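You operate a simulated robot arm through the tools that you are given. There is no shell and no other tool. Be economical: measure what you need, move in short steps, check, and stop when the job is done.

The job below is to be done with a simulated robot arm. You get a single attempt, and the scene is never put back.

## Task
Open the fixture case and move its black board to the yellow tray.
Fine: free both screws with the orange driver, driver back in its holder, lid on the blue mat.

The check looks at the end state, three seconds after you hand in, the way a careful person would. Anything else that was tipped, shoved, dropped, spilled or broken makes it a failure. Lids that push on must go on centred and level and be pressed home; caps that screw on are set level and turned clockwise until they are tight.

## Robot
A 6-joint arm with a two-finger parallel gripper, fixed in place. Base frame: the origin is at the foot of the arm, x ahead of it, y to its left, z up; the work surface is at about z = 75.5. Readings come in cm, rad, newtons and seconds.
With the tool pointing down near the work surface it reaches from about 22 to 64 cm from the base axis. Its first joint turns from -1.152 to 1.152 rad. Payload 2.7 kg.
Tool frame: the origin (TCP) lies between the finger pads and is the grasp point; the fingertips stand 2.3 cm ahead of it; z points along the fingers, y is the line along which they close. Largest opening 9.4 cm; finger width 3.8, thickness 1; the body of the gripper, 5.4 by 9.6 cm, starts 3.9 cm behind the TCP.
Orientation is that of the tool frame in the base frame, as a unit quaternion [w, x, y, z]. With the fingers straight down and closing along the base's y, the tool's x points along the base's -x, its y along +y and its z along -z.

## Interface
- The arm moves only by the tool apply_moves. Its arguments are lists of equal length, an entry for each row: "jaw": the opening, from 0 (shut) to 1 (fully open); "slide": the shift along the base's x, y, z in units of 150 mm (1.0 is 150 mm), a list of three; "angular": the turn, a rotation vector about the base's x, y, z in units of 180 degrees (1.0 is 180 degrees), a list of three. In form: {"jaw": [jaw, ...], "slide": [[x, y, z], ...], "angular": [[rx, ry, rz], ...]}. A call has 1 to 8 rows; each row is the pose to reach, as a shift and turn from the pose commanded when the call began. A call with a number of a shift or a turn outside -1 to 1 is refused whole. Rows are played at 5 a second. More than 5 cm and 0.15 rad between two rows, or a gripper value outside its range, and nothing of the call is played. A pose out of reach is approached as far as the arm can. The call stops where the force on the tool passes 40 N (or 10 N more than at its start, if that is more) or the arm is blocked; 0.2 s more then pass. Each finger travels about 4.5 cm/s and halts on what it meets, pressing with about 30 N; the grip force reading is that of the motor and also rises with nothing between the fingers. The clock runs only during rows and for 0.2 s after the last one: add rows that repeat a pose to give the fingers time. The reply holds the time, the measured pose of the TCP, the force on the tool along the base axes, the opening and the grip force, in the units named above and with some noise, with the torque about the TCP (base axes, N m) and any sound that the robot's microphone picked up, and new pictures: "show" is both (left out), scene, wrist or none.
- Cameras (640 x 400 px; columns grow to the right, rows downward): "scene" is fixed at [9.39, -46.25, 139.33]; the picture's right is [0.47, -0.88, 0.00], its down [-0.61, -0.33, -0.72] and it looks along [0.64, 0.34, -0.69] (base axes); focal length 363 px, centre (320, 200). "wrist" rides on the gripper at [8.6, 1.6, -7.4] in the tool frame; the picture's right is [-0.18, 0.98, 0.00], its down [-0.58, -0.11, -0.81] and it looks along [-0.79, -0.15, 0.59] (tool axes); focal length 243 px, centre (320, 200). There is no depth. A picture from a camera that has moved, and an enlarged one, comes with that camera's place and axes in the base frame and with its lens.
- zoom(camera, box): a new picture of the part [left, top, right, bottom] of that camera's present view, enlarged. It takes no simulated time.
- hand_in(): hands the job in; it is judged then, once.

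Work in short steps. Places have to be worked out from the pictures, the camera data and where the tool is seen: move nearer, look again, correct. Check each grasp and each placing, and mend what went wrong. You have 120 turns and 200 pictures in all, those below and enlarged ones among them. Open the gripper and draw the arm clear of the work before you hand the job in, unless the task says otherwise; then end with one line.

The tools are called after "Emit:" as a command line: name --argument value ..., lists and objects as JSON in quotes. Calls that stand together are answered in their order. apply_moves: Moves the arm, as the interface text tells. Its arguments: {"type":"object","properties":{"jaw":{"type":"array","items":{"type":"number"}},"slide":{"type":"array","items":{"type":"array","items":{"type":"number"}}},"angular":{"type":"array","items":{"type":"array","items":{"type":"number"}}},"show":{"type":"string","enum":["both","scene","wrist","none"]}},"required":["jaw","slide","angular"]} The other tools are called the same way: zoom (camera, box) takes an enlarged picture of a part of a camera's view; hand_in () hands the job in.

At the start:

```text
clock: 0.0
tool_pos: [37.14, -26.12, 108.8]
tool_rot: [-0.001, 0.0, 1.0, -0.001]
ft_force: [0.2, 0.3, -0.7]
wrist_torque: [0.0, 0.01, -0.03]
finger_gap: 9.39
grip_force: 0.0
```

scene: 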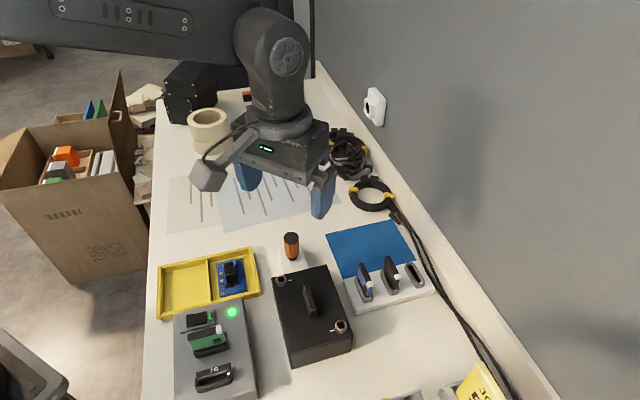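
wrist: 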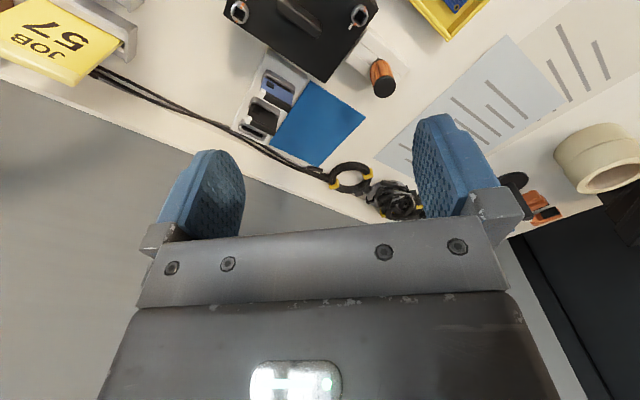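

I'll begin by enlarging the work area in the scene view to identify the case, screws, driver, mat and tray.

Emit:
zoom --camera "scene" --box '[240, 210, 440, 370]'

Emit:
zoom --camera "scene" --box '[140, 230, 300, 400]'

Emit:
zoom --camera "wrist" --box '[200, 0, 480, 175]'

```text
2.50 times, centred on (340, 290) of scene
camera zoom: at [9.39, -46.25, 139.33], right [0.47, -0.88, 0.0], down [-0.61, -0.33, -0.72], along [0.64, 0.34, -0.69], focal length 907 px, centre (270, -25)
```

zoom: 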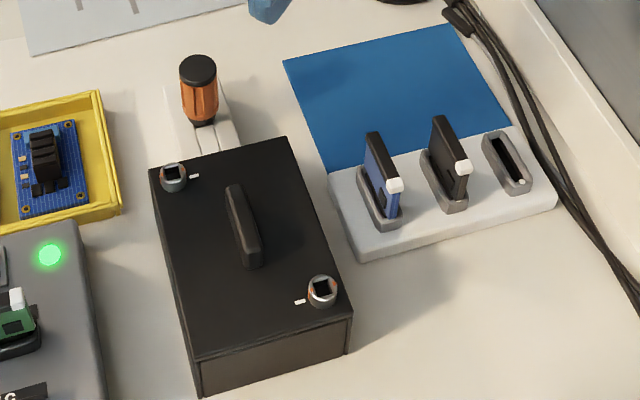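

```text
2.35 times, centred on (220, 315) of scene
camera zoom: at [9.39, -46.25, 139.33], right [0.47, -0.88, 0.0], down [-0.61, -0.33, -0.72], along [0.64, 0.34, -0.69], focal length 854 px, centre (555, -71)
```

zoom: 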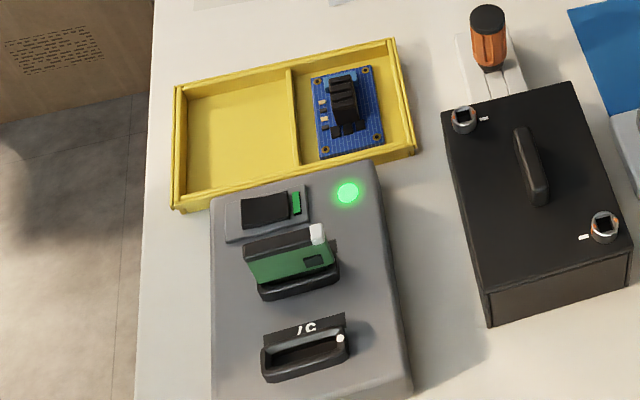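

```text
2.29 times, centred on (340, 88) of wrist
camera zoom: at [28.38, -24.48, 116.31], right [0.18, 0.98, 0.0], down [0.58, -0.11, 0.81], along [0.79, -0.15, -0.59], focal length 555 px, centre (274, 457)
```

zoom: 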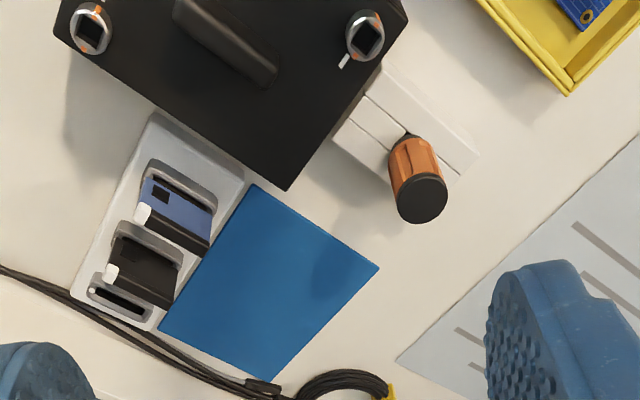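

The case lid is the black box, with square-socket screws at two opposite corners. The driver stands in its white holder at about (49,-19). I'll lower the gripper above the area for a closer look.

Emit:
apply_moves --jaw '[1, 1, 1, 1]' --slide '[[0, 0, -0.27], [0, 0.1, -0.53], [0, 0.2, -0.8], [0, 0.2, -0.8]]' --angular '[[0, 0, 0], [0, 0, 0], [0, 0, 0], [0, 0, 0]]' --show "both"

```text
clock: 1.0
tool_pos: [36.95, -23.02, 96.86]
tool_rot: [0.001, -0.001, 1.0, 0.0]
ft_force: [0.8, 0.6, -0.2]
wrist_torque: [-0.02, 0.01, -0.06]
finger_gap: 9.41
grip_force: 0.1
camera wrist: at [28.33, -21.38, 104.34], right [0.18, 0.98, 0.0], down [0.58, -0.11, 0.81], along [0.79, -0.15, -0.59], focal length 243 px, centre (320, 200)
```

scene: 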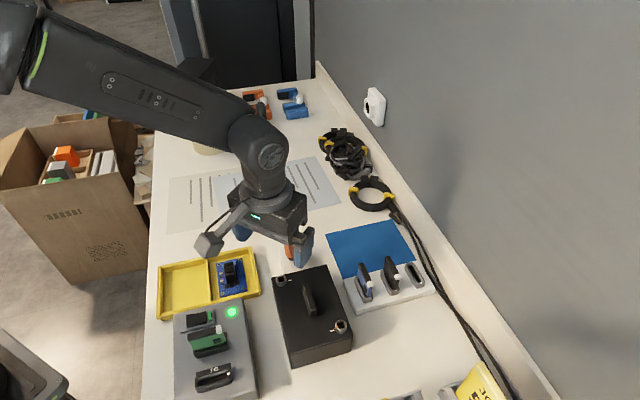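
wrist: 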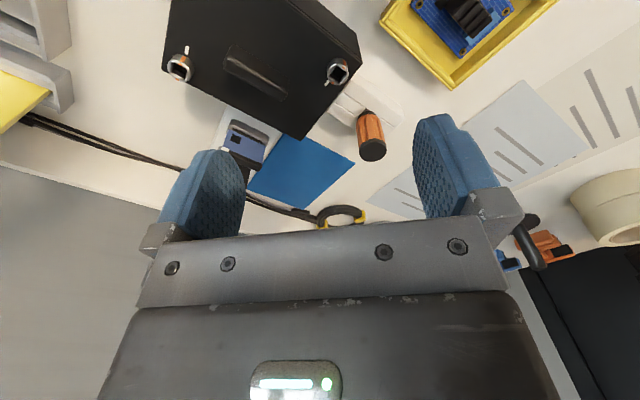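

I'll enlarge this view to get precise pixels for triangulation.

Emit:
zoom --camera "wrist" --box '[140, 0, 420, 175]'

Emit:
zoom --camera "wrist" --box '[300, 40, 428, 120]'

```text
2.29 times, centred on (280, 88) of wrist
camera zoom: at [28.33, -21.38, 104.34], right [0.18, 0.98, 0.0], down [0.58, -0.11, 0.81], along [0.79, -0.15, -0.59], focal length 555 px, centre (411, 457)
```

zoom: 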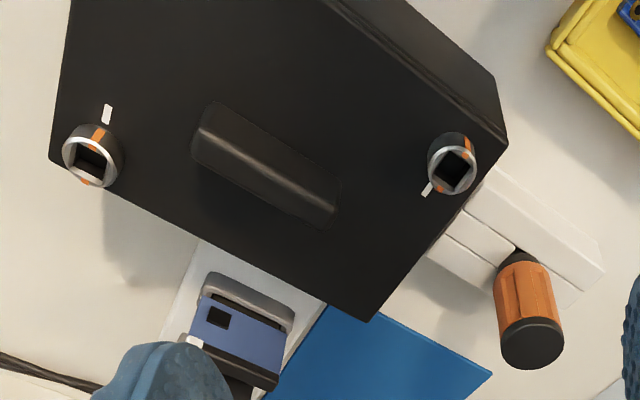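

```text
5.00 times, centred on (364, 80) of wrist
camera zoom: at [28.33, -21.38, 104.34], right [0.18, 0.98, 0.0], down [0.58, -0.11, 0.81], along [0.79, -0.15, -0.59], focal length 1213 px, centre (100, 800)
```

zoom: 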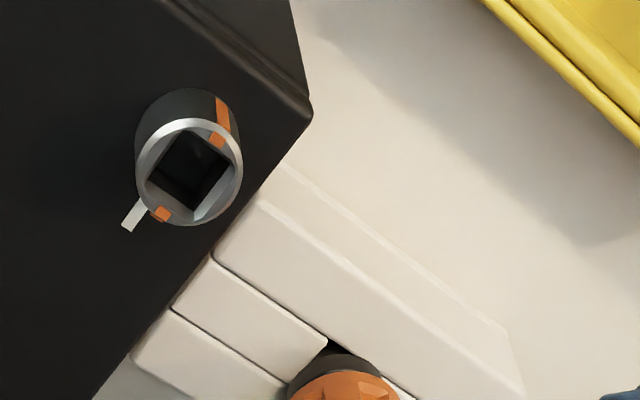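

Triangulation gives screw 1 at about (38.7,-21.9,83.6) and the driver cap top at about (47.5,-19.1,83.8). I'll move the open gripper above the driver and check the alignment.

Emit:
apply_moves --jaw '[1, 1, 1, 1, 1]' --slide '[[0.23, 0.087, 0], [0.46, 0.174, -0.15], [0.703, 0.261, -0.3], [0.703, 0.261, -0.5], [0.703, 0.261, -0.5]]' --angular '[[0, 0, 0], [0, 0, 0], [0, 0, 0], [0, 0, 0], [0, 0, 0]]'

```text
clock: 2.2
tool_pos: [47.84, -19.28, 89.54]
tool_rot: [0.0, 0.0, 1.0, 0.0]
ft_force: [0.0, 0.4, 0.3]
wrist_torque: [0.02, 0.02, 0.0]
finger_gap: 9.41
grip_force: 0.1
camera wrist: at [39.05, -17.66, 96.85], right [0.18, 0.98, 0.0], down [0.58, -0.11, 0.81], along [0.79, -0.15, -0.59], focal length 243 px, centre (320, 200)
```

scene: 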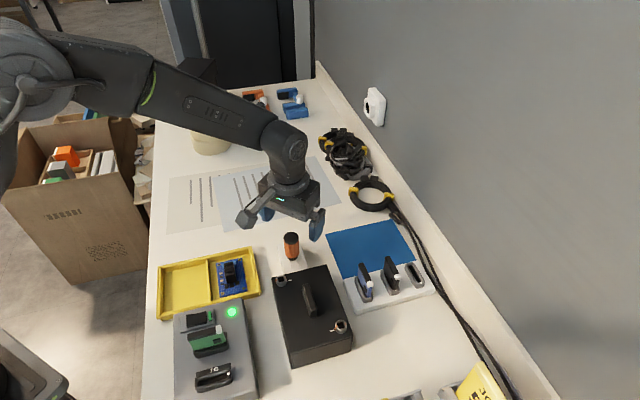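
wrist: 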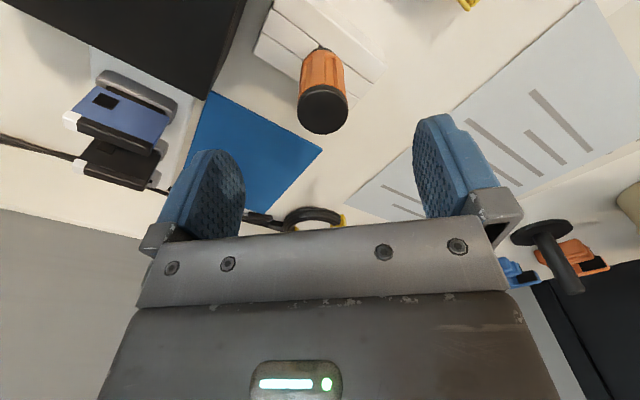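

The driver axis comes out at (47.4,-19.1). I'll correct slightly, lower so the fingertips stop just above the holder, and close.

Emit:
apply_moves --jaw '[1, 1, 1, 0.6, 0.2, 0, 0, 0]' --slide '[[-0.03, 0.014, -0.2], [-0.03, 0.014, -0.4], [-0.03, 0.014, -0.485], [-0.03, 0.014, -0.485], [-0.03, 0.014, -0.485], [-0.03, 0.014, -0.485], [-0.03, 0.014, -0.485], [-0.03, 0.014, -0.485]]' --angular '[[0, 0, 0], [0, 0, 0], [0, 0, 0], [0, 0, 0], [0, 0, 0], [0, 0, 0], [0, 0, 0], [0, 0, 0]]'

```text
clock: 4.0
tool_pos: [47.22, -19.07, 82.05]
tool_rot: [0.0, 0.0, 1.0, 0.0]
ft_force: [0.1, -0.2, -0.5]
wrist_torque: [-0.05, 0.0, 0.01]
finger_gap: 2.88
grip_force: 30.3
camera wrist: at [38.52, -17.41, 89.5], right [0.18, 0.98, 0.0], down [0.58, -0.11, 0.81], along [0.79, -0.15, -0.59], focal length 243 px, centre (320, 200)
```

scene: 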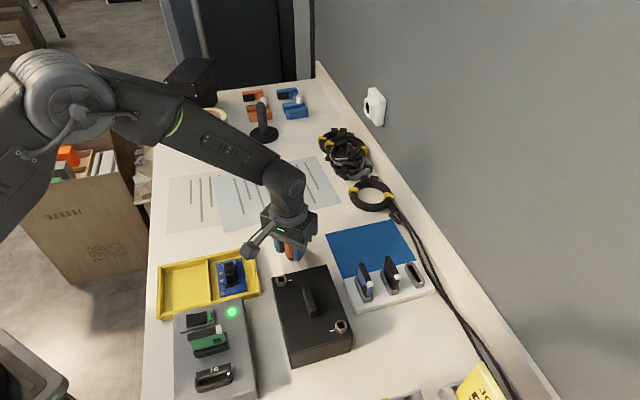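
wrist: 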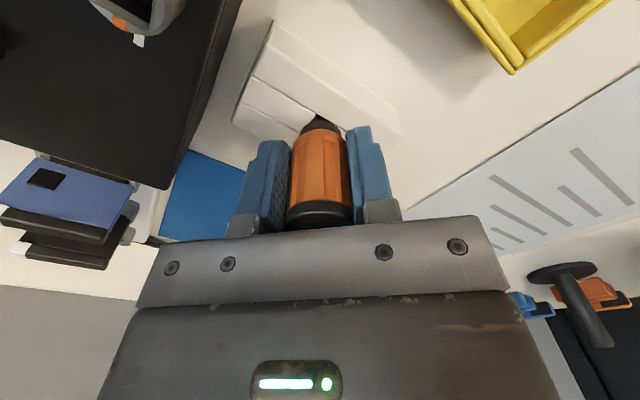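

The driver is gripped (gap 2.88). I'll lift it straight up out of the holder and inspect the bit.

Emit:
apply_moves --jaw '[0, 0, 0, 0, 0]' --slide '[[0, 0, 0.1], [0, 0, 0.3], [0, 0, 0.55], [0, 0, 0.8], [0, 0, 0.8]]' --angular '[[0, 0, 0], [0, 0, 0], [0, 0, 0], [0, 0, 0], [0, 0, 0]]'

Emit:
zoom --camera "wrist" --box '[240, 20, 400, 120]'

Emit:
zoom --camera "scene" --box '[230, 170, 370, 290]'

```text
clock: 5.2
tool_pos: [47.17, -19.19, 94.12]
tool_rot: [0.0, 0.0, 1.0, 0.0]
ft_force: [-0.5, -1.0, -0.7]
wrist_torque: [-0.01, 0.0, 0.0]
finger_gap: 2.85
grip_force: 29.7
camera wrist: at [38.53, -17.51, 101.58], right [0.18, 0.98, 0.0], down [0.58, -0.11, 0.81], along [0.79, -0.15, -0.59], focal length 243 px, centre (320, 200)
```

scene: 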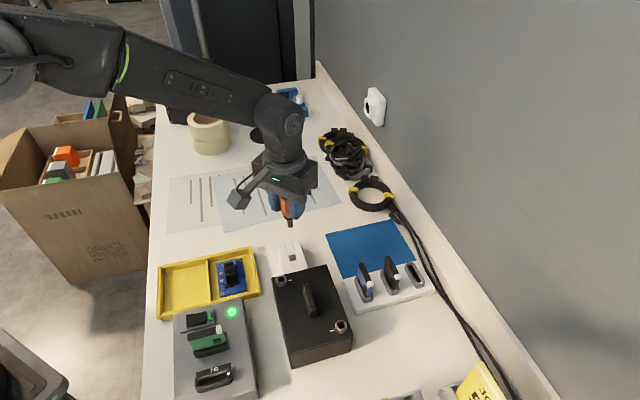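
wrist: 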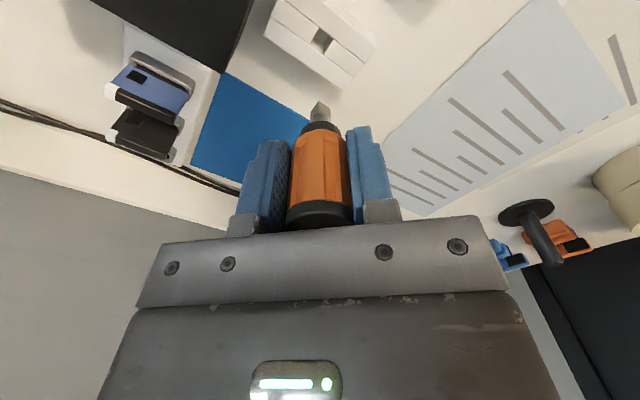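

```text
4.00 times, centred on (320, 70) of wrist
camera zoom: at [38.53, -17.51, 101.58], right [0.18, 0.98, 0.0], down [0.58, -0.11, 0.81], along [0.79, -0.15, -0.59], focal length 970 px, centre (320, 720)
```

zoom: 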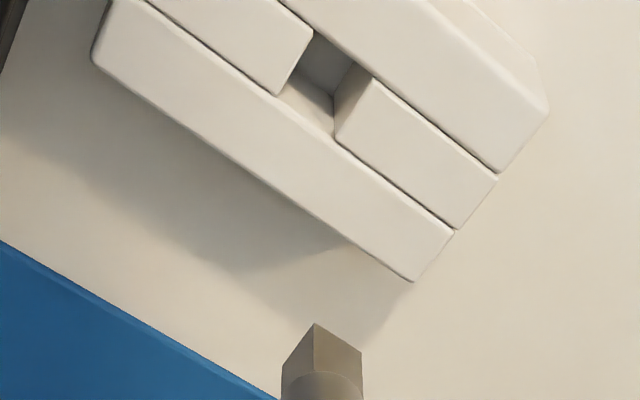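

```text
3.33 times, centred on (300, 230) of scene
camera zoom: at [9.39, -46.25, 139.33], right [0.47, -0.88, 0.0], down [-0.61, -0.33, -0.72], along [0.64, 0.34, -0.69], focal length 1209 px, centre (387, 100)
```

zoom: 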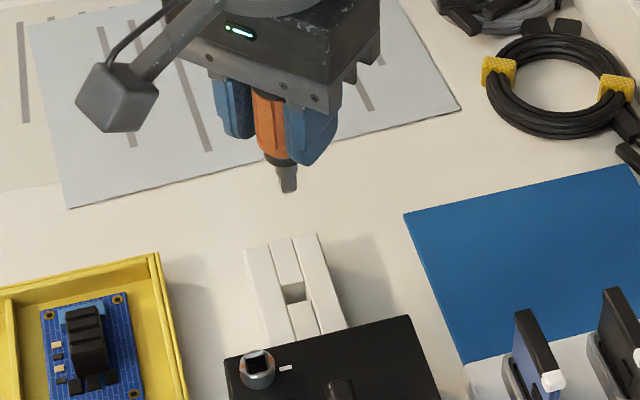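

The bit is square, about 6.7 cm below the TCP. I'll go next to screw 1 at height so I can read the socket's angle against the bit.

Emit:
apply_moves --jaw '[0, 0, 0, 0]' --slide '[[-0.28, 0, 0], [-0.5, 0, 0], [-0.569, 0.03, -0.03], [-0.569, 0.03, -0.03]]' --angular '[[0, 0, 0], [0, 0, 0], [0, 0, 0], [0, 0, 0]]' --show "wrist"

Emit:
zoom --camera "wrist" --box '[200, 0, 360, 100]'

```text
clock: 6.2
tool_pos: [38.73, -18.63, 93.51]
tool_rot: [0.001, -0.001, 1.0, 0.0]
ft_force: [-0.2, 0.6, -0.6]
wrist_torque: [-0.01, 0.0, -0.03]
finger_gap: 2.87
grip_force: 30.4
camera wrist: at [29.96, -17.02, 101.0], right [0.18, 0.98, 0.0], down [0.58, -0.11, 0.81], along [0.79, -0.15, -0.59], focal length 243 px, centre (320, 200)
```

wrist: 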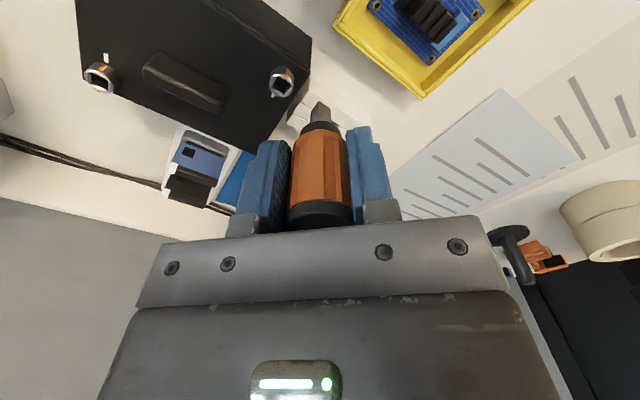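

```text
4.00 times, centred on (280, 50) of wrist
camera zoom: at [29.96, -17.02, 101.0], right [0.18, 0.98, 0.0], down [0.58, -0.11, 0.81], along [0.79, -0.15, -0.59], focal length 970 px, centre (480, 800)
```

zoom: 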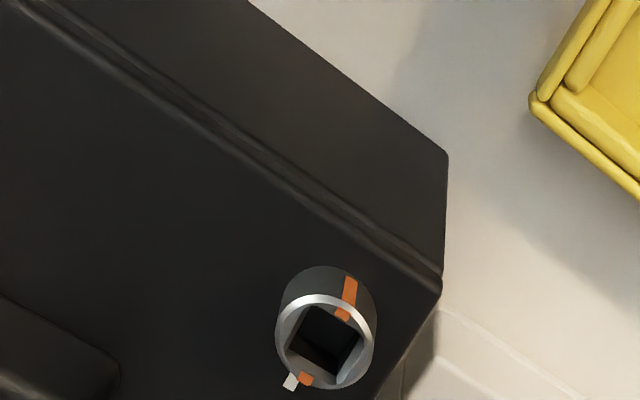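

The socket is centred at about (38.74,-21.6), with its square at about 45–47° in plan. Next I'll check the bit's own angle and tip.

Emit:
zoom --camera "wrist" --box '[284, 90, 364, 140]'

```text
8.00 times, centred on (324, 115) of wrist
camera zoom: at [29.96, -17.02, 101.0], right [0.18, 0.98, 0.0], down [0.58, -0.11, 0.81], along [0.79, -0.15, -0.59], focal length 1941 px, centre (288, 880)
```

zoom: 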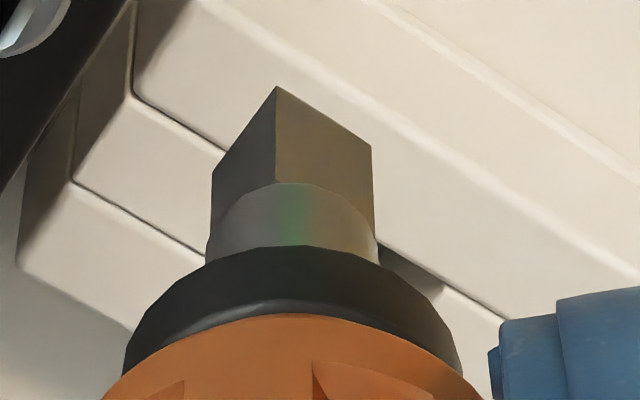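

With refined camera axes, the bit edges are at about 44.5°, which matches the socket. Next I'll hover the bit about 1 cm above screw 1 and compare.

Emit:
apply_moves --jaw '[0, 0, 0, 0]' --slide '[[0.007, -0.1, 0], [0.007, -0.207, 0], [0.007, -0.207, -0.18], [0.007, -0.207, -0.18]]' --angular '[[0, 0, 0], [0, 0, 0], [0, 0, 0], [0, 0, 0]]' --show "wrist"

Emit:
zoom --camera "wrist" --box '[272, 60, 368, 120]'

Emit:
zoom --camera "scene" --box '[240, 240, 336, 300]'

```text
clock: 7.2
tool_pos: [38.82, -21.62, 90.92]
tool_rot: [0.0, 0.001, 1.0, 0.0]
ft_force: [0.7, -0.4, -0.5]
wrist_torque: [-0.01, -0.02, 0.02]
finger_gap: 2.84
grip_force: 30.1
camera wrist: at [30.06, -19.98, 98.42], right [0.18, 0.98, 0.0], down [0.58, -0.11, 0.81], along [0.79, -0.15, -0.59], focal length 243 px, centre (320, 200)
```

wrist: 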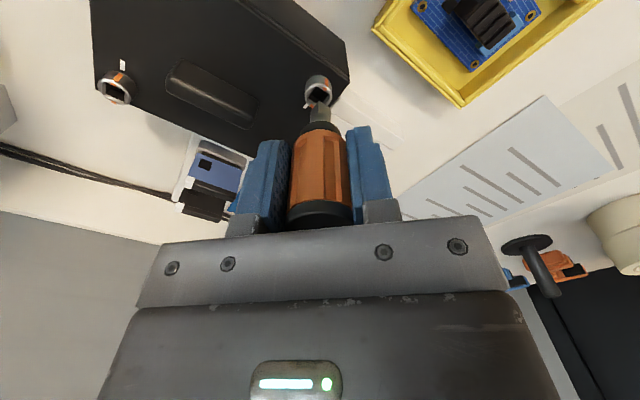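

```text
6.67 times, centred on (320, 90) of wrist
camera zoom: at [30.06, -19.98, 98.42], right [0.18, 0.98, 0.0], down [0.58, -0.11, 0.81], along [0.79, -0.15, -0.59], focal length 1618 px, centre (320, 933)
```

zoom: 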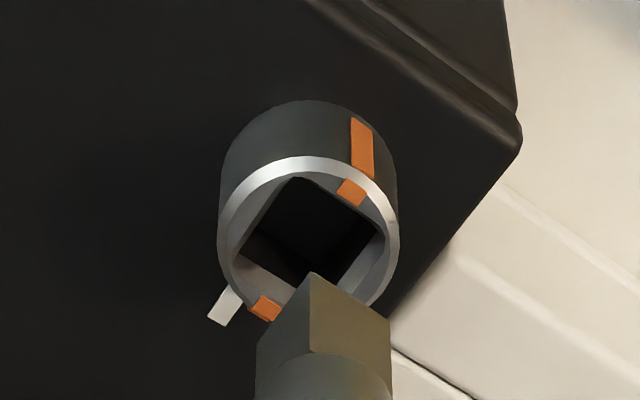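

```text
6.67 times, centred on (288, 270) of scene
camera zoom: at [9.39, -46.25, 139.33], right [0.47, -0.88, 0.0], down [-0.61, -0.33, -0.72], along [0.64, 0.34, -0.69], focal length 2418 px, centre (533, -267)
```

zoom: 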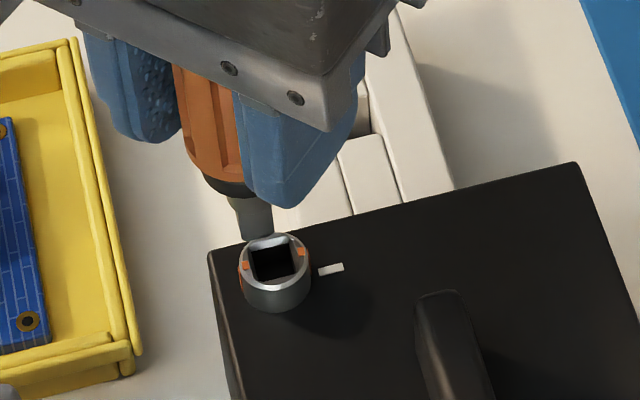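

Rim and bit are nearly lined up, with a small offset remaining. I'll take a tighter scene view to measure it independently.

Emit:
zoom --camera "scene" --box '[264, 262, 296, 282]'

```text
16.00 times, centred on (280, 272) of scene
camera zoom: at [9.39, -46.25, 139.33], right [0.47, -0.88, 0.0], down [-0.61, -0.33, -0.72], along [0.64, 0.34, -0.69], focal length 5804 px, centre (960, -952)
```

zoom: 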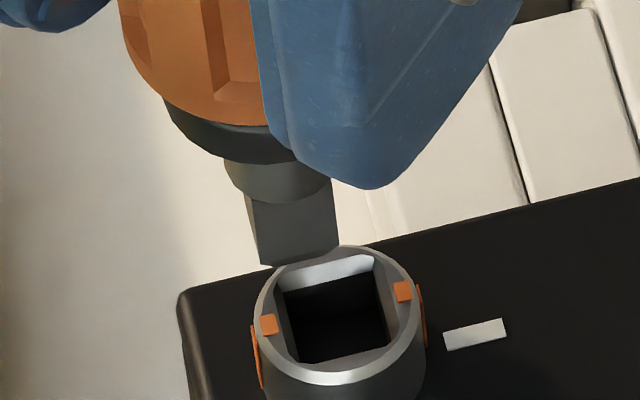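

Combining both cameras, the bit needs about +0.33 in x and -0.2 in y, and it is about 2.0 cm above the rim. I'll shift, come down to about 0.6 cm above, and re-measure.

Emit:
apply_moves --jaw '[0, 0, 0]' --slide '[[0.022, -0.0133, 0], [0.022, -0.0133, -0.093], [0.022, -0.0133, -0.093]]' --angular '[[0, 0, 0], [0, 0, 0], [0, 0, 0]]' --show "none"

Emit:
zoom --camera "wrist" --box '[272, 70, 368, 130]'

Emit:
zoom --camera "scene" --box '[264, 262, 296, 282]'

```text
clock: 8.0
tool_pos: [39.08, -21.99, 89.56]
tool_rot: [0.001, 0.0, 1.0, 0.001]
ft_force: [0.5, 0.3, -0.1]
wrist_torque: [0.0, 0.01, 0.02]
finger_gap: 2.87
grip_force: 30.3
```

```text
6.67 times, centred on (320, 100) of wrist
camera zoom: at [30.39, -20.26, 96.98], right [0.18, 0.98, 0.0], down [0.58, -0.11, 0.81], along [0.79, -0.15, -0.59], focal length 1618 px, centre (320, 867)
```

zoom: 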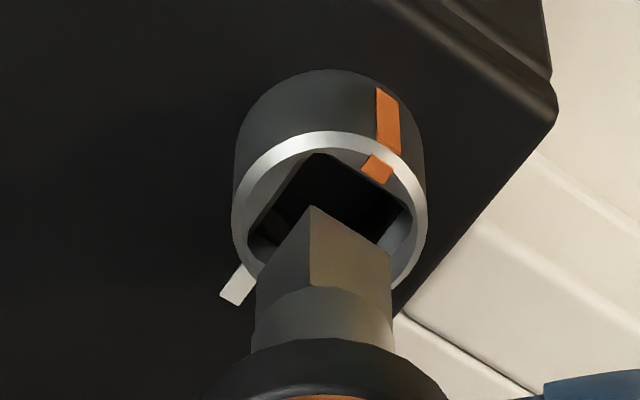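

```text
16.00 times, centred on (280, 272) of scene
camera zoom: at [9.39, -46.25, 139.33], right [0.47, -0.88, 0.0], down [-0.61, -0.33, -0.72], along [0.64, 0.34, -0.69], focal length 5804 px, centre (960, -952)
```

zoom: 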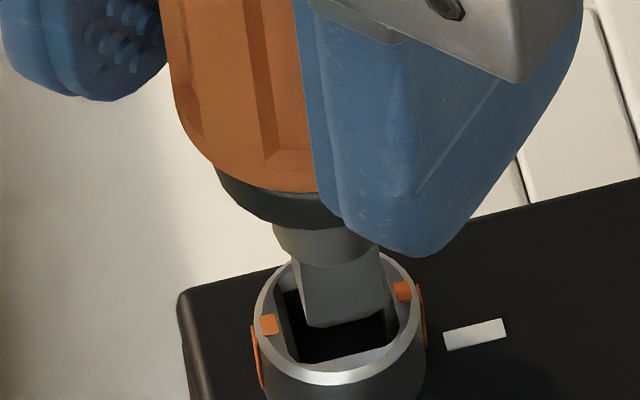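

Residual is now about (-0.05,+0.07) and the tip is about 0.6 cm above the rim. I'll correct, lower another 0.45 and verify.

Emit:
apply_moves --jaw '[0, 0, 0]' --slide '[[-0.0035, 0.0047, 0], [-0.0035, 0.0047, -0.03], [-0.0035, 0.0047, -0.03]]' --angular '[[0, 0, 0], [0, 0, 0], [0, 0, 0]]' --show "none"

Emit:
zoom --camera "wrist" --box '[272, 70, 368, 130]'

Emit:
zoom --camera "scene" --box '[264, 262, 296, 282]'

```text
clock: 8.8
tool_pos: [39.02, -21.82, 89.02]
tool_rot: [0.001, -0.001, 1.0, 0.0]
ft_force: [0.2, -1.9, -0.6]
wrist_torque: [0.01, 0.02, 0.0]
finger_gap: 2.85
grip_force: 30.1
```

```text
6.67 times, centred on (320, 100) of wrist
camera zoom: at [30.29, -20.19, 96.51], right [0.18, 0.98, 0.0], down [0.58, -0.11, 0.81], along [0.79, -0.15, -0.59], focal length 1618 px, centre (320, 867)
```

zoom: 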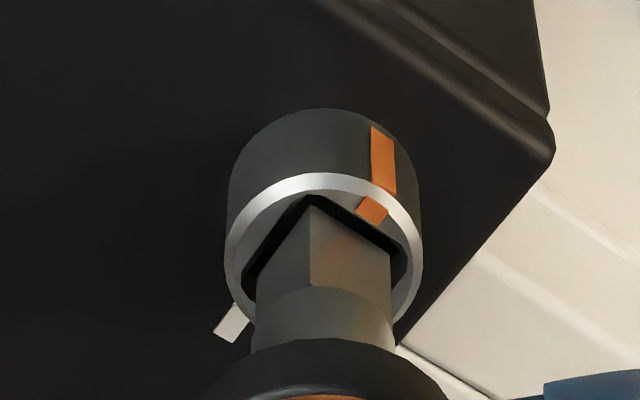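

```text
16.00 times, centred on (280, 272) of scene
camera zoom: at [9.39, -46.25, 139.33], right [0.47, -0.88, 0.0], down [-0.61, -0.33, -0.72], along [0.64, 0.34, -0.69], focal length 5804 px, centre (960, -952)
```

zoom: 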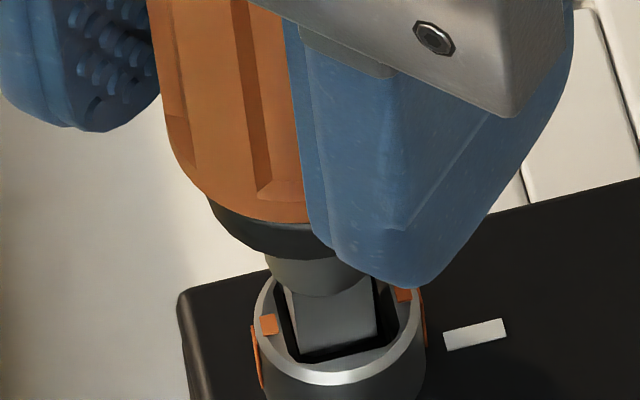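

The bit sits centred inside the square opening with an even gap. I'll lower it into the socket while watching the force.

Emit:
apply_moves --jaw '[0, 0, 0, 0]' --slide '[[0, 0, -0.025], [0, 0, -0.05], [0, 0, -0.07], [0, 0, -0.07]]' --angular '[[0, 0, 0], [0, 0, 0], [0, 0, 0], [0, 0, 0]]' --show "none"

Emit:
zoom --camera "wrist" --box '[272, 70, 368, 130]'

Emit:
zoom --camera "scene" --box '[264, 262, 296, 282]'

```text
clock: 9.8
tool_pos: [39.22, -21.83, 88.17]
tool_rot: [0.004, 0.0, 1.0, -0.001]
ft_force: [2.3, -0.2, 23.3]
wrist_torque: [-0.03, -0.21, 0.03]
finger_gap: 2.87
grip_force: 29.5
```

```text
6.67 times, centred on (320, 100) of wrist
camera zoom: at [30.37, -20.2, 95.56], right [0.18, 0.98, 0.0], down [0.58, -0.11, 0.81], along [0.8, -0.15, -0.59], focal length 1618 px, centre (320, 867)
```

zoom: 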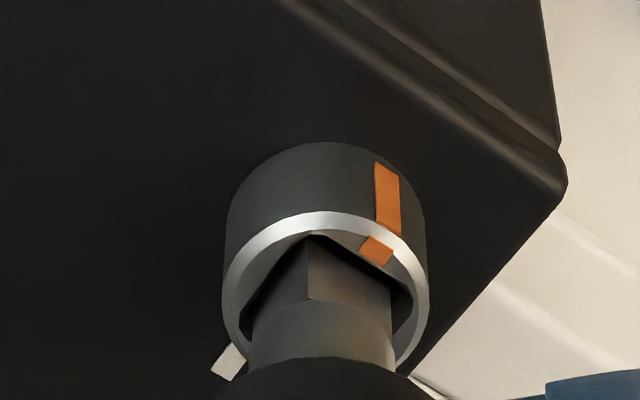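

```text
16.00 times, centred on (280, 272) of scene
camera zoom: at [9.36, -46.23, 139.34], right [0.47, -0.88, 0.0], down [-0.61, -0.33, -0.72], along [0.64, 0.34, -0.69], focal length 5804 px, centre (960, -952)
```

zoom: 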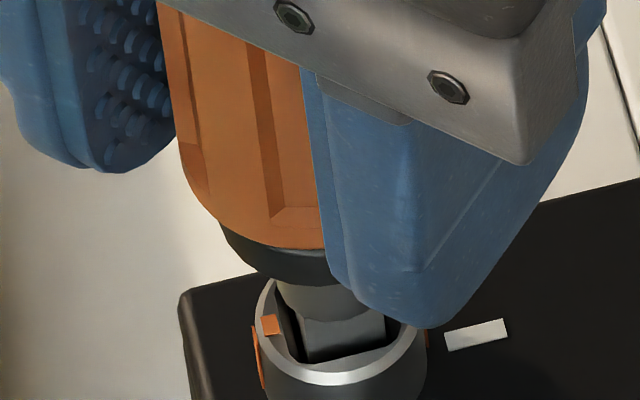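

The bit went in and rests with 23 N. I'll turn counter-clockwise gently for a first 30° or so and watch the torque and sound.

Emit:
apply_moves --jaw '[0, 0, 0, 0, 0]' --slide '[[0, 0, 0.01], [0, 0, 0.01], [0, 0, 0.01], [0, 0, 0.01], [0, 0, 0.01]]' --angular '[[0, 0, 0.04], [0, 0, 0.08], [0, 0, 0.12], [0, 0, 0.16], [0, 0, 0.16]]' --show "none"

Emit:
zoom --camera "scene" --box '[256, 257, 304, 287]'

```text
clock: 11.0
tool_pos: [38.98, -21.89, 88.02]
tool_rot: [0.002, -0.249, 0.968, -0.001]
ft_force: [10.8, -7.1, 5.2]
wrist_torque: [-0.44, -0.57, -0.02]
finger_gap: 2.86
grip_force: 30.2
```

```text
13.33 times, centred on (280, 272) of scene
camera zoom: at [9.4, -46.26, 139.33], right [0.47, -0.88, 0.0], down [-0.61, -0.33, -0.72], along [0.64, 0.34, -0.69], focal length 4837 px, centre (853, -760)
```

zoom: 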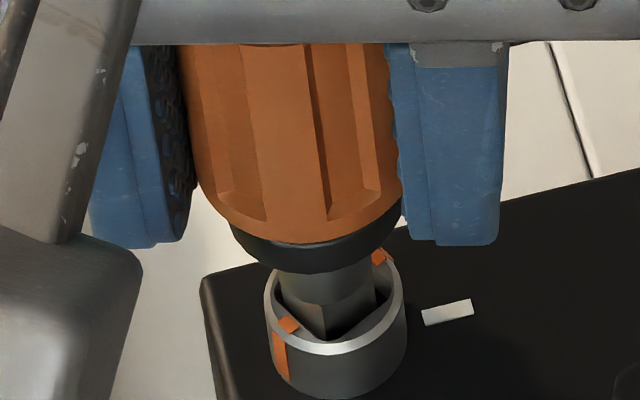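

The screw turned with the driver (its orange mark moved counter-clockwise). I'll continue with a small shift to relieve the side force.

Emit:
apply_moves --jaw '[0, 0, 0, 0, 0, 0, 0]' --slide '[[0.004, -0.002, 0], [0.004, -0.002, 0], [0.004, -0.002, 0], [0.004, -0.002, 0], [0.004, -0.002, 0], [0.004, -0.002, 0], [0.004, -0.002, 0]]' --angular '[[0, 0, 0.045], [0, 0, 0.09], [0, 0, 0.135], [0, 0, 0.18], [0, 0, 0.225], [0, 0, 0.27], [0, 0, 0.27]]' --show "none"

Emit:
zoom --camera "scene" --box '[256, 257, 304, 287]'

```text
clock: 12.6
tool_pos: [38.93, -22.03, 88.17]
tool_rot: [-0.001, -0.626, 0.78, 0.001]
ft_force: [3.5, -5.7, 0.6]
wrist_torque: [-0.24, -0.2, -0.04]
finger_gap: 2.88
grip_force: 30.2
```

```text
13.33 times, centred on (280, 272) of scene
camera zoom: at [9.39, -46.26, 139.33], right [0.47, -0.88, 0.0], down [-0.61, -0.33, -0.72], along [0.64, 0.34, -0.69], focal length 4837 px, centre (853, -760)
```

zoom: 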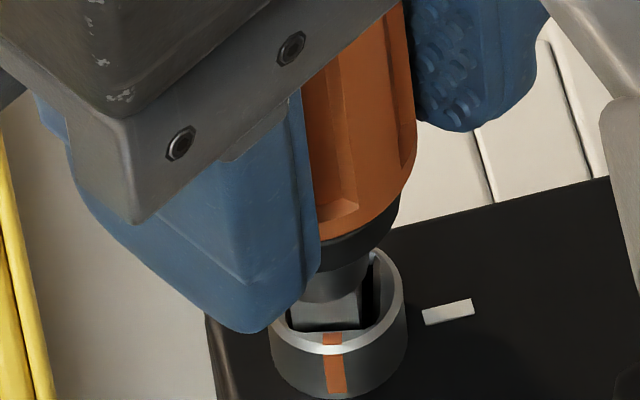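

About 77° turned and moving freely. I'll keep turning and listen for any click.

Emit:
apply_moves --jaw '[0, 0, 0, 0, 0, 0, 0]' --slide '[[0, -0.002, 0], [0, -0.002, 0], [0, -0.002, 0], [0, -0.002, 0], [0, -0.002, 0], [0, -0.002, 0], [0, -0.002, 0]]' --angular '[[0, 0, 0.045], [0, 0, 0.09], [0, 0, 0.135], [0, 0, 0.18], [0, 0, 0.225], [0, 0, 0.27], [0, 0, 0.27]]' --show "none"

Emit:
zoom --camera "scene" --box '[256, 257, 304, 287]'

```text
clock: 14.2
tool_pos: [39.13, -21.81, 88.12]
tool_rot: [0.0, 0.892, -0.452, -0.001]
ft_force: [5.3, 4.7, 2.0]
wrist_torque: [0.37, -0.36, -0.3]
finger_gap: 2.9
grip_force: 30.1
```

```text
13.33 times, centred on (280, 272) of scene
camera zoom: at [9.4, -46.23, 139.34], right [0.47, -0.88, 0.0], down [-0.61, -0.33, -0.72], along [0.64, 0.34, -0.69], focal length 4837 px, centre (853, -760)
```

zoom: 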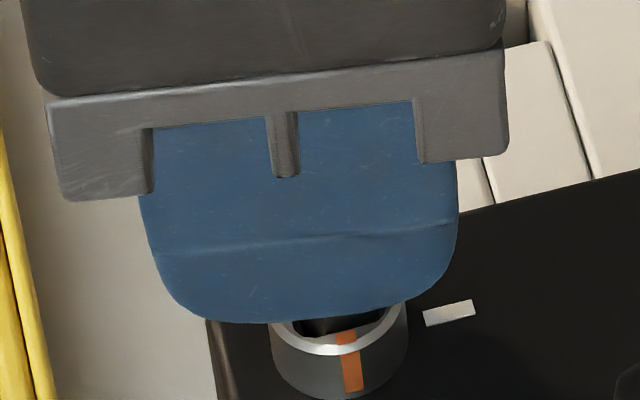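

The screw stopped at a quarter turn (mark at 90°) and the driver then slipped slightly in the grip, so screw 1 is free. I'll lift the driver out and check.

Emit:
apply_moves --jaw '[0, 0, 0, 0]' --slide '[[0, 0, 0.05], [0, 0, 0.2], [0, 0, 0.4], [0, 0, 0.4]]' --angular '[[0, 0, 0], [0, 0, 0], [0, 0, 0], [0, 0, 0]]'

Emit:
zoom --camera "scene" --box '[240, 240, 368, 340]'

```text
clock: 15.2
tool_pos: [39.23, -22.11, 94.06]
tool_rot: [0.0, 0.891, -0.455, -0.001]
ft_force: [-0.4, 0.1, -1.2]
wrist_torque: [0.0, 0.03, -0.01]
finger_gap: 2.87
grip_force: 30.3
camera wrist: at [42.92, -29.95, 101.59], right [-0.9, -0.43, 0.0], down [-0.25, 0.53, 0.81], along [-0.35, 0.73, -0.59], focal length 243 px, centre (320, 200)
```

scene: 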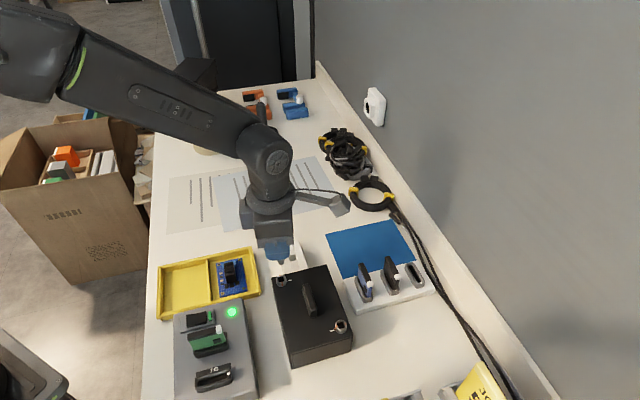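
wrist: 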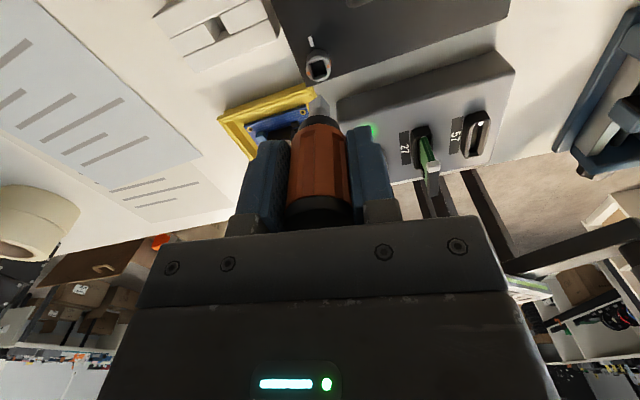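

```text
4.00 times, centred on (304, 290) of scene
camera zoom: at [9.39, -46.25, 139.33], right [0.47, -0.88, 0.0], down [-0.61, -0.33, -0.72], along [0.64, 0.34, -0.69], focal length 1451 px, centre (384, -160)
```

zoom: 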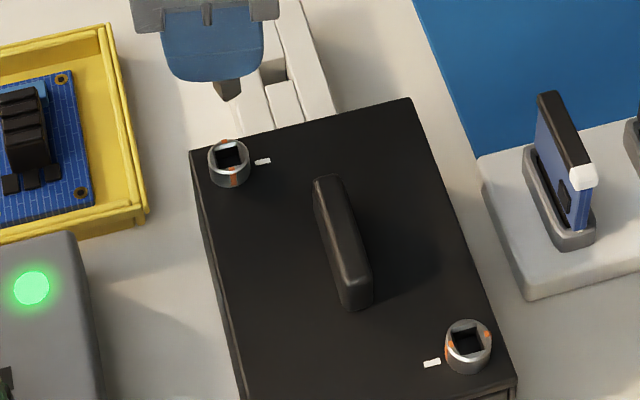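

Screw 1's mark is now perpendicular to its tick. I'll check the bit's angle relative to the gripper after the slip.

Emit:
zoom --camera "wrist" --box '[284, 90, 364, 140]'

```text
8.00 times, centred on (324, 115) of wrist
camera zoom: at [42.92, -29.95, 101.59], right [-0.9, -0.43, 0.0], down [-0.25, 0.53, 0.81], along [-0.35, 0.73, -0.59], focal length 1941 px, centre (288, 880)
```

zoom: 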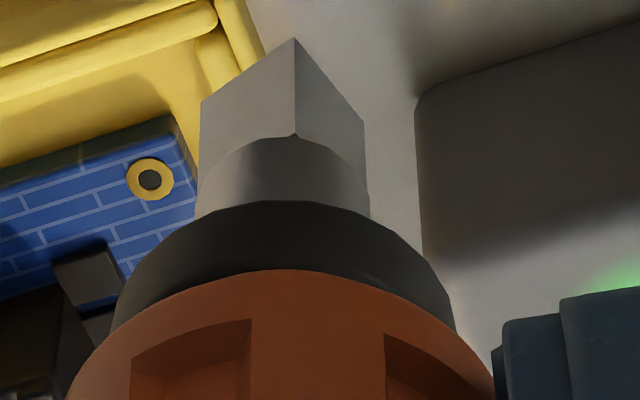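

The driver slipped about 18° (and roughly 0.5 cm axially) in the grip; so yaw 19° aligns the bit to 45° again. I'll rotate back while travelling above screw 2.

Emit:
apply_moves --jaw '[0, 0, 0, 0, 0, 0, 0, 0]' --slide '[[-0.02, -0.08, 0], [-0.04, -0.16, 0], [-0.06, -0.24, 0], [-0.08, -0.32, 0], [-0.1, -0.4, 0], [-0.12, -0.48, 0], [-0.14, -0.56, 0], [-0.16, -0.64, 0]]' --angular '[[0, 0, -0.045], [0, 0, -0.09], [0, 0, -0.135], [0, 0, -0.18], [0, 0, -0.225], [0, 0, -0.27], [0, 0, -0.315], [0, 0, -0.36]]' --show "none"

Emit:
apply_moves --jaw '[0, 0, 0, 0, 0, 0, 0]' --slide '[[-0.01, -0.08, 0], [-0.02, -0.16, 0], [-0.023, -0.25, 0], [-0.023, -0.25, 0], [-0.023, -0.25, 0], [-0.023, -0.25, 0], [-0.023, -0.25, 0]]' --angular '[[0, 0, -0.045], [0, 0, -0.09], [0, 0, -0.135], [0, 0, -0.18], [0, 0, -0.22], [0, 0, -0.234], [0, 0, -0.234]]'

Emit:
zoom --camera "wrist" --box '[256, 60, 384, 140]'

Emit:
zoom --camera "scene" --box '[308, 290, 372, 340]'

```text
clock: 17.0
tool_pos: [36.66, -31.51, 94.18]
tool_rot: [0.0, -0.509, 0.861, -0.001]
ft_force: [0.6, -0.9, -0.9]
wrist_torque: [-0.01, 0.03, 0.01]
finger_gap: 2.9
grip_force: 29.8
```

```text
clock: 18.6
tool_pos: [36.33, -35.27, 94.21]
tool_rot: [0.0, -0.165, 0.986, 0.0]
ft_force: [0.3, 0.0, 0.3]
wrist_torque: [-0.01, -0.01, 0.02]
finger_gap: 2.87
grip_force: 29.7
camera wrist: at [27.57, -36.47, 101.67], right [-0.15, 0.99, 0.0], down [0.58, 0.09, 0.81], along [0.8, 0.12, -0.59], focal length 243 px, centre (320, 200)
```

scene: 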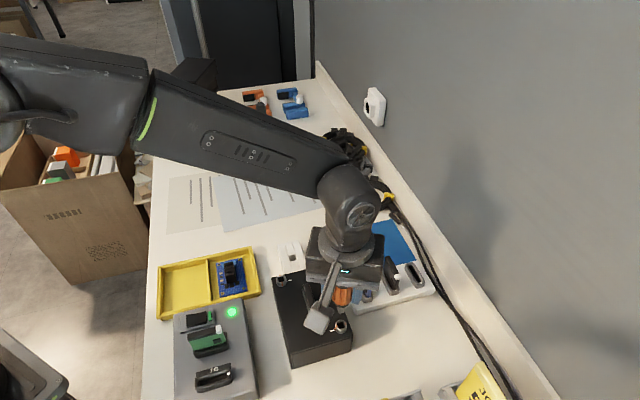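
wrist: 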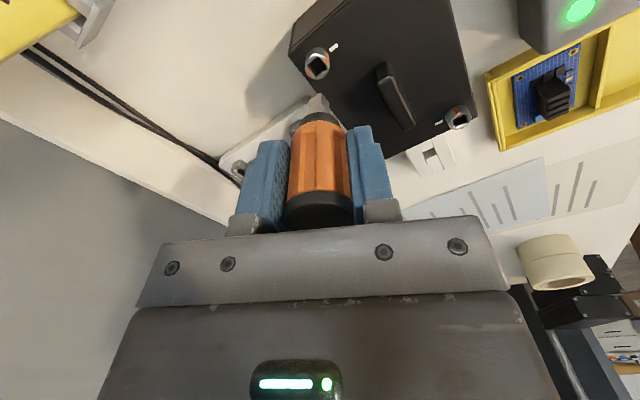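

```text
5.00 times, centred on (320, 100) of wrist
camera zoom: at [27.57, -36.47, 101.67], right [-0.15, 0.99, 0.0], down [0.58, 0.09, 0.81], along [0.8, 0.12, -0.59], focal length 1213 px, centre (320, 700)
```

zoom: 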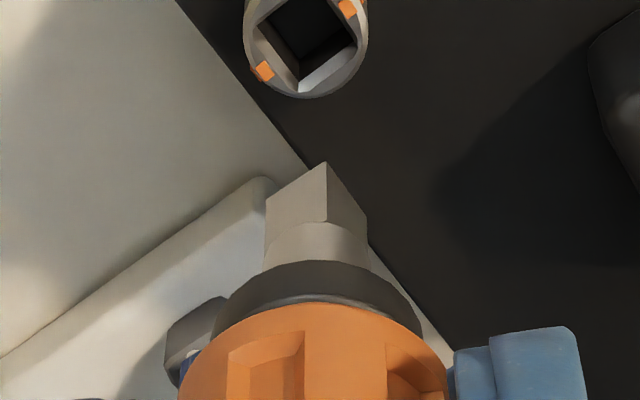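

```text
8.00 times, centred on (340, 315) of scene
camera zoom: at [9.39, -46.25, 139.33], right [0.47, -0.88, 0.0], down [-0.61, -0.33, -0.72], along [0.64, 0.34, -0.69], focal length 2902 px, centre (160, -720)
```

zoom: 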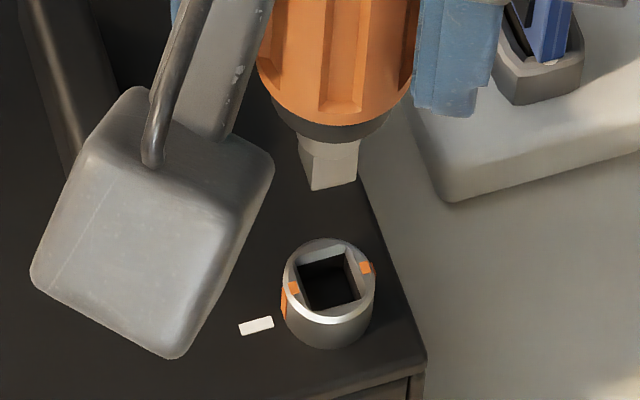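

Combining both views for screw 2 gives an offset of about (+0.2,-0.15) and the tip about 4.8 cm above the rim. I'll move in and lower to about 0.7 cm above, with a small yaw correction.

Emit:
apply_moves --jaw '[0, 0, 0, 0]' --slide '[[0.014, -0.01, 0], [0.014, -0.01, -0.14], [0.014, -0.01, -0.273], [0.014, -0.01, -0.273]]' --angular '[[0, 0, 0.012], [0, 0, 0.012], [0, 0, 0.012], [0, 0, 0.012]]' --show "none"

Emit:
zoom --camera "wrist" --box '[272, 70, 368, 130]'

Emit:
zoom --camera "scene" --box '[324, 315, 356, 335]'

```text
clock: 19.6
tool_pos: [36.57, -35.28, 89.92]
tool_rot: [0.0, -0.184, 0.983, 0.001]
ft_force: [0.5, -0.5, -0.7]
wrist_torque: [0.01, 0.04, 0.0]
finger_gap: 2.86
grip_force: 29.8
```

```text
6.67 times, centred on (320, 100) of wrist
camera zoom: at [27.89, -36.78, 97.48], right [-0.19, 0.98, 0.0], down [0.58, 0.11, 0.81], along [0.79, 0.15, -0.59], focal length 1618 px, centre (320, 867)
```

zoom: 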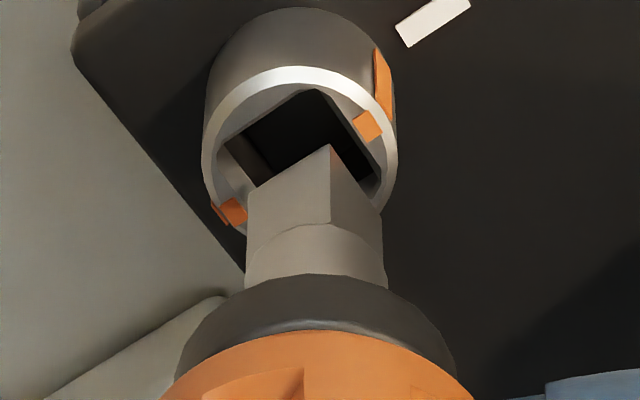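

```text
16.00 times, centred on (340, 325) of scene
camera zoom: at [9.39, -46.25, 139.33], right [0.47, -0.88, 0.0], down [-0.61, -0.33, -0.72], along [0.64, 0.34, -0.69], focal length 5804 px, centre (0, -1800)
```

zoom: 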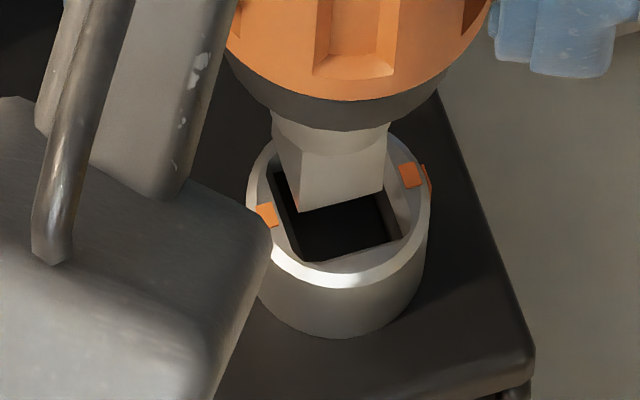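

Residual is about (+0.04,-0.15) with the tip about 0.9 cm above the rim. I'll correct and lower 0.75.

Emit:
apply_moves --jaw '[0, 0, 0, 0]' --slide '[[0.0027, -0.01, 0], [0.0027, -0.01, 0], [0.0027, -0.01, -0.05], [0.0027, -0.01, -0.05]]' --angular '[[0, 0, 0], [0, 0, 0], [0, 0, 0], [0, 0, 0]]' --show "none"

Emit:
zoom --camera "wrist" --box '[272, 70, 368, 130]'

Emit:
zoom --camera "scene" --box '[324, 315, 356, 335]'

```text
clock: 20.6
tool_pos: [36.58, -35.5, 89.27]
tool_rot: [0.0, -0.185, 0.983, 0.0]
ft_force: [-0.9, 1.0, 1.0]
wrist_torque: [0.14, 0.08, 0.02]
finger_gap: 2.88
grip_force: 30.3
```

```text
6.67 times, centred on (320, 100) of wrist
camera zoom: at [27.95, -37.02, 96.73], right [-0.19, 0.98, 0.0], down [0.58, 0.11, 0.81], along [0.79, 0.15, -0.59], focal length 1618 px, centre (320, 867)
```

zoom: 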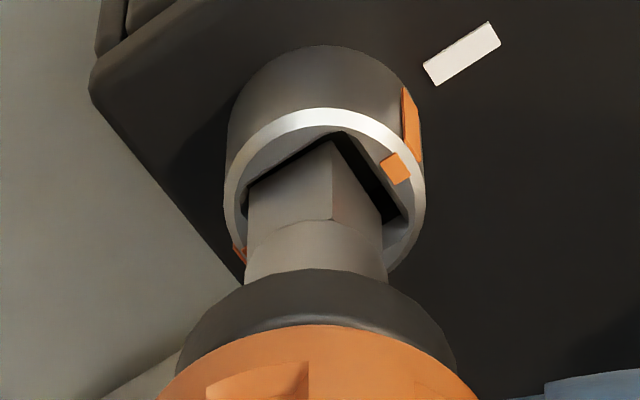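

```text
16.00 times, centred on (340, 325) of scene
camera zoom: at [9.38, -46.24, 139.33], right [0.47, -0.88, 0.0], down [-0.61, -0.33, -0.72], along [0.64, 0.34, -0.69], focal length 5804 px, centre (0, -1800)
```

zoom: 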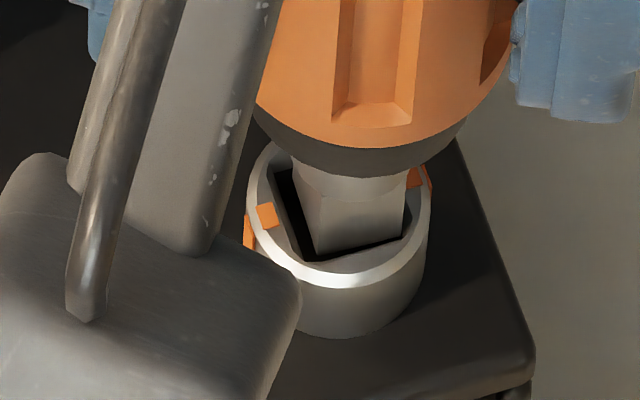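

The bit has entered the opening but sits slightly off to one side. I'll nudge by (-0.03,+0.07) and lower.

Emit:
apply_moves --jaw '[0, 0, 0, 0, 0]' --slide '[[-0.002, 0.005, 0], [-0.002, 0.005, 0], [-0.002, 0.005, -0.025], [-0.002, 0.005, -0.05], [-0.002, 0.005, -0.05]]' --angular '[[0, 0, 0], [0, 0, 0], [0, 0, 0], [0, 0, 0], [0, 0, 0]]' --show "none"

Emit:
zoom --camera "scene" --box '[324, 315, 356, 335]'

```text
clock: 21.8
tool_pos: [36.66, -35.3, 88.6]
tool_rot: [0.002, -0.185, 0.983, -0.001]
ft_force: [-0.4, 7.6, 20.6]
wrist_torque: [0.43, 0.05, 0.05]
finger_gap: 2.87
grip_force: 29.7
```

```text
16.00 times, centred on (340, 325) of scene
camera zoom: at [9.36, -46.21, 139.35], right [0.47, -0.88, 0.0], down [-0.61, -0.33, -0.72], along [0.64, 0.34, -0.69], focal length 5804 px, centre (0, -1800)
```

zoom: 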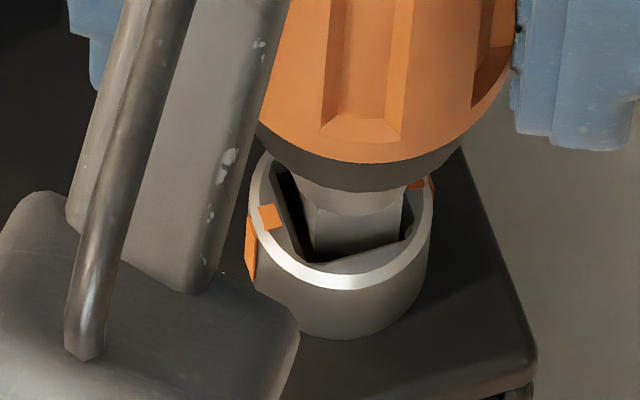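

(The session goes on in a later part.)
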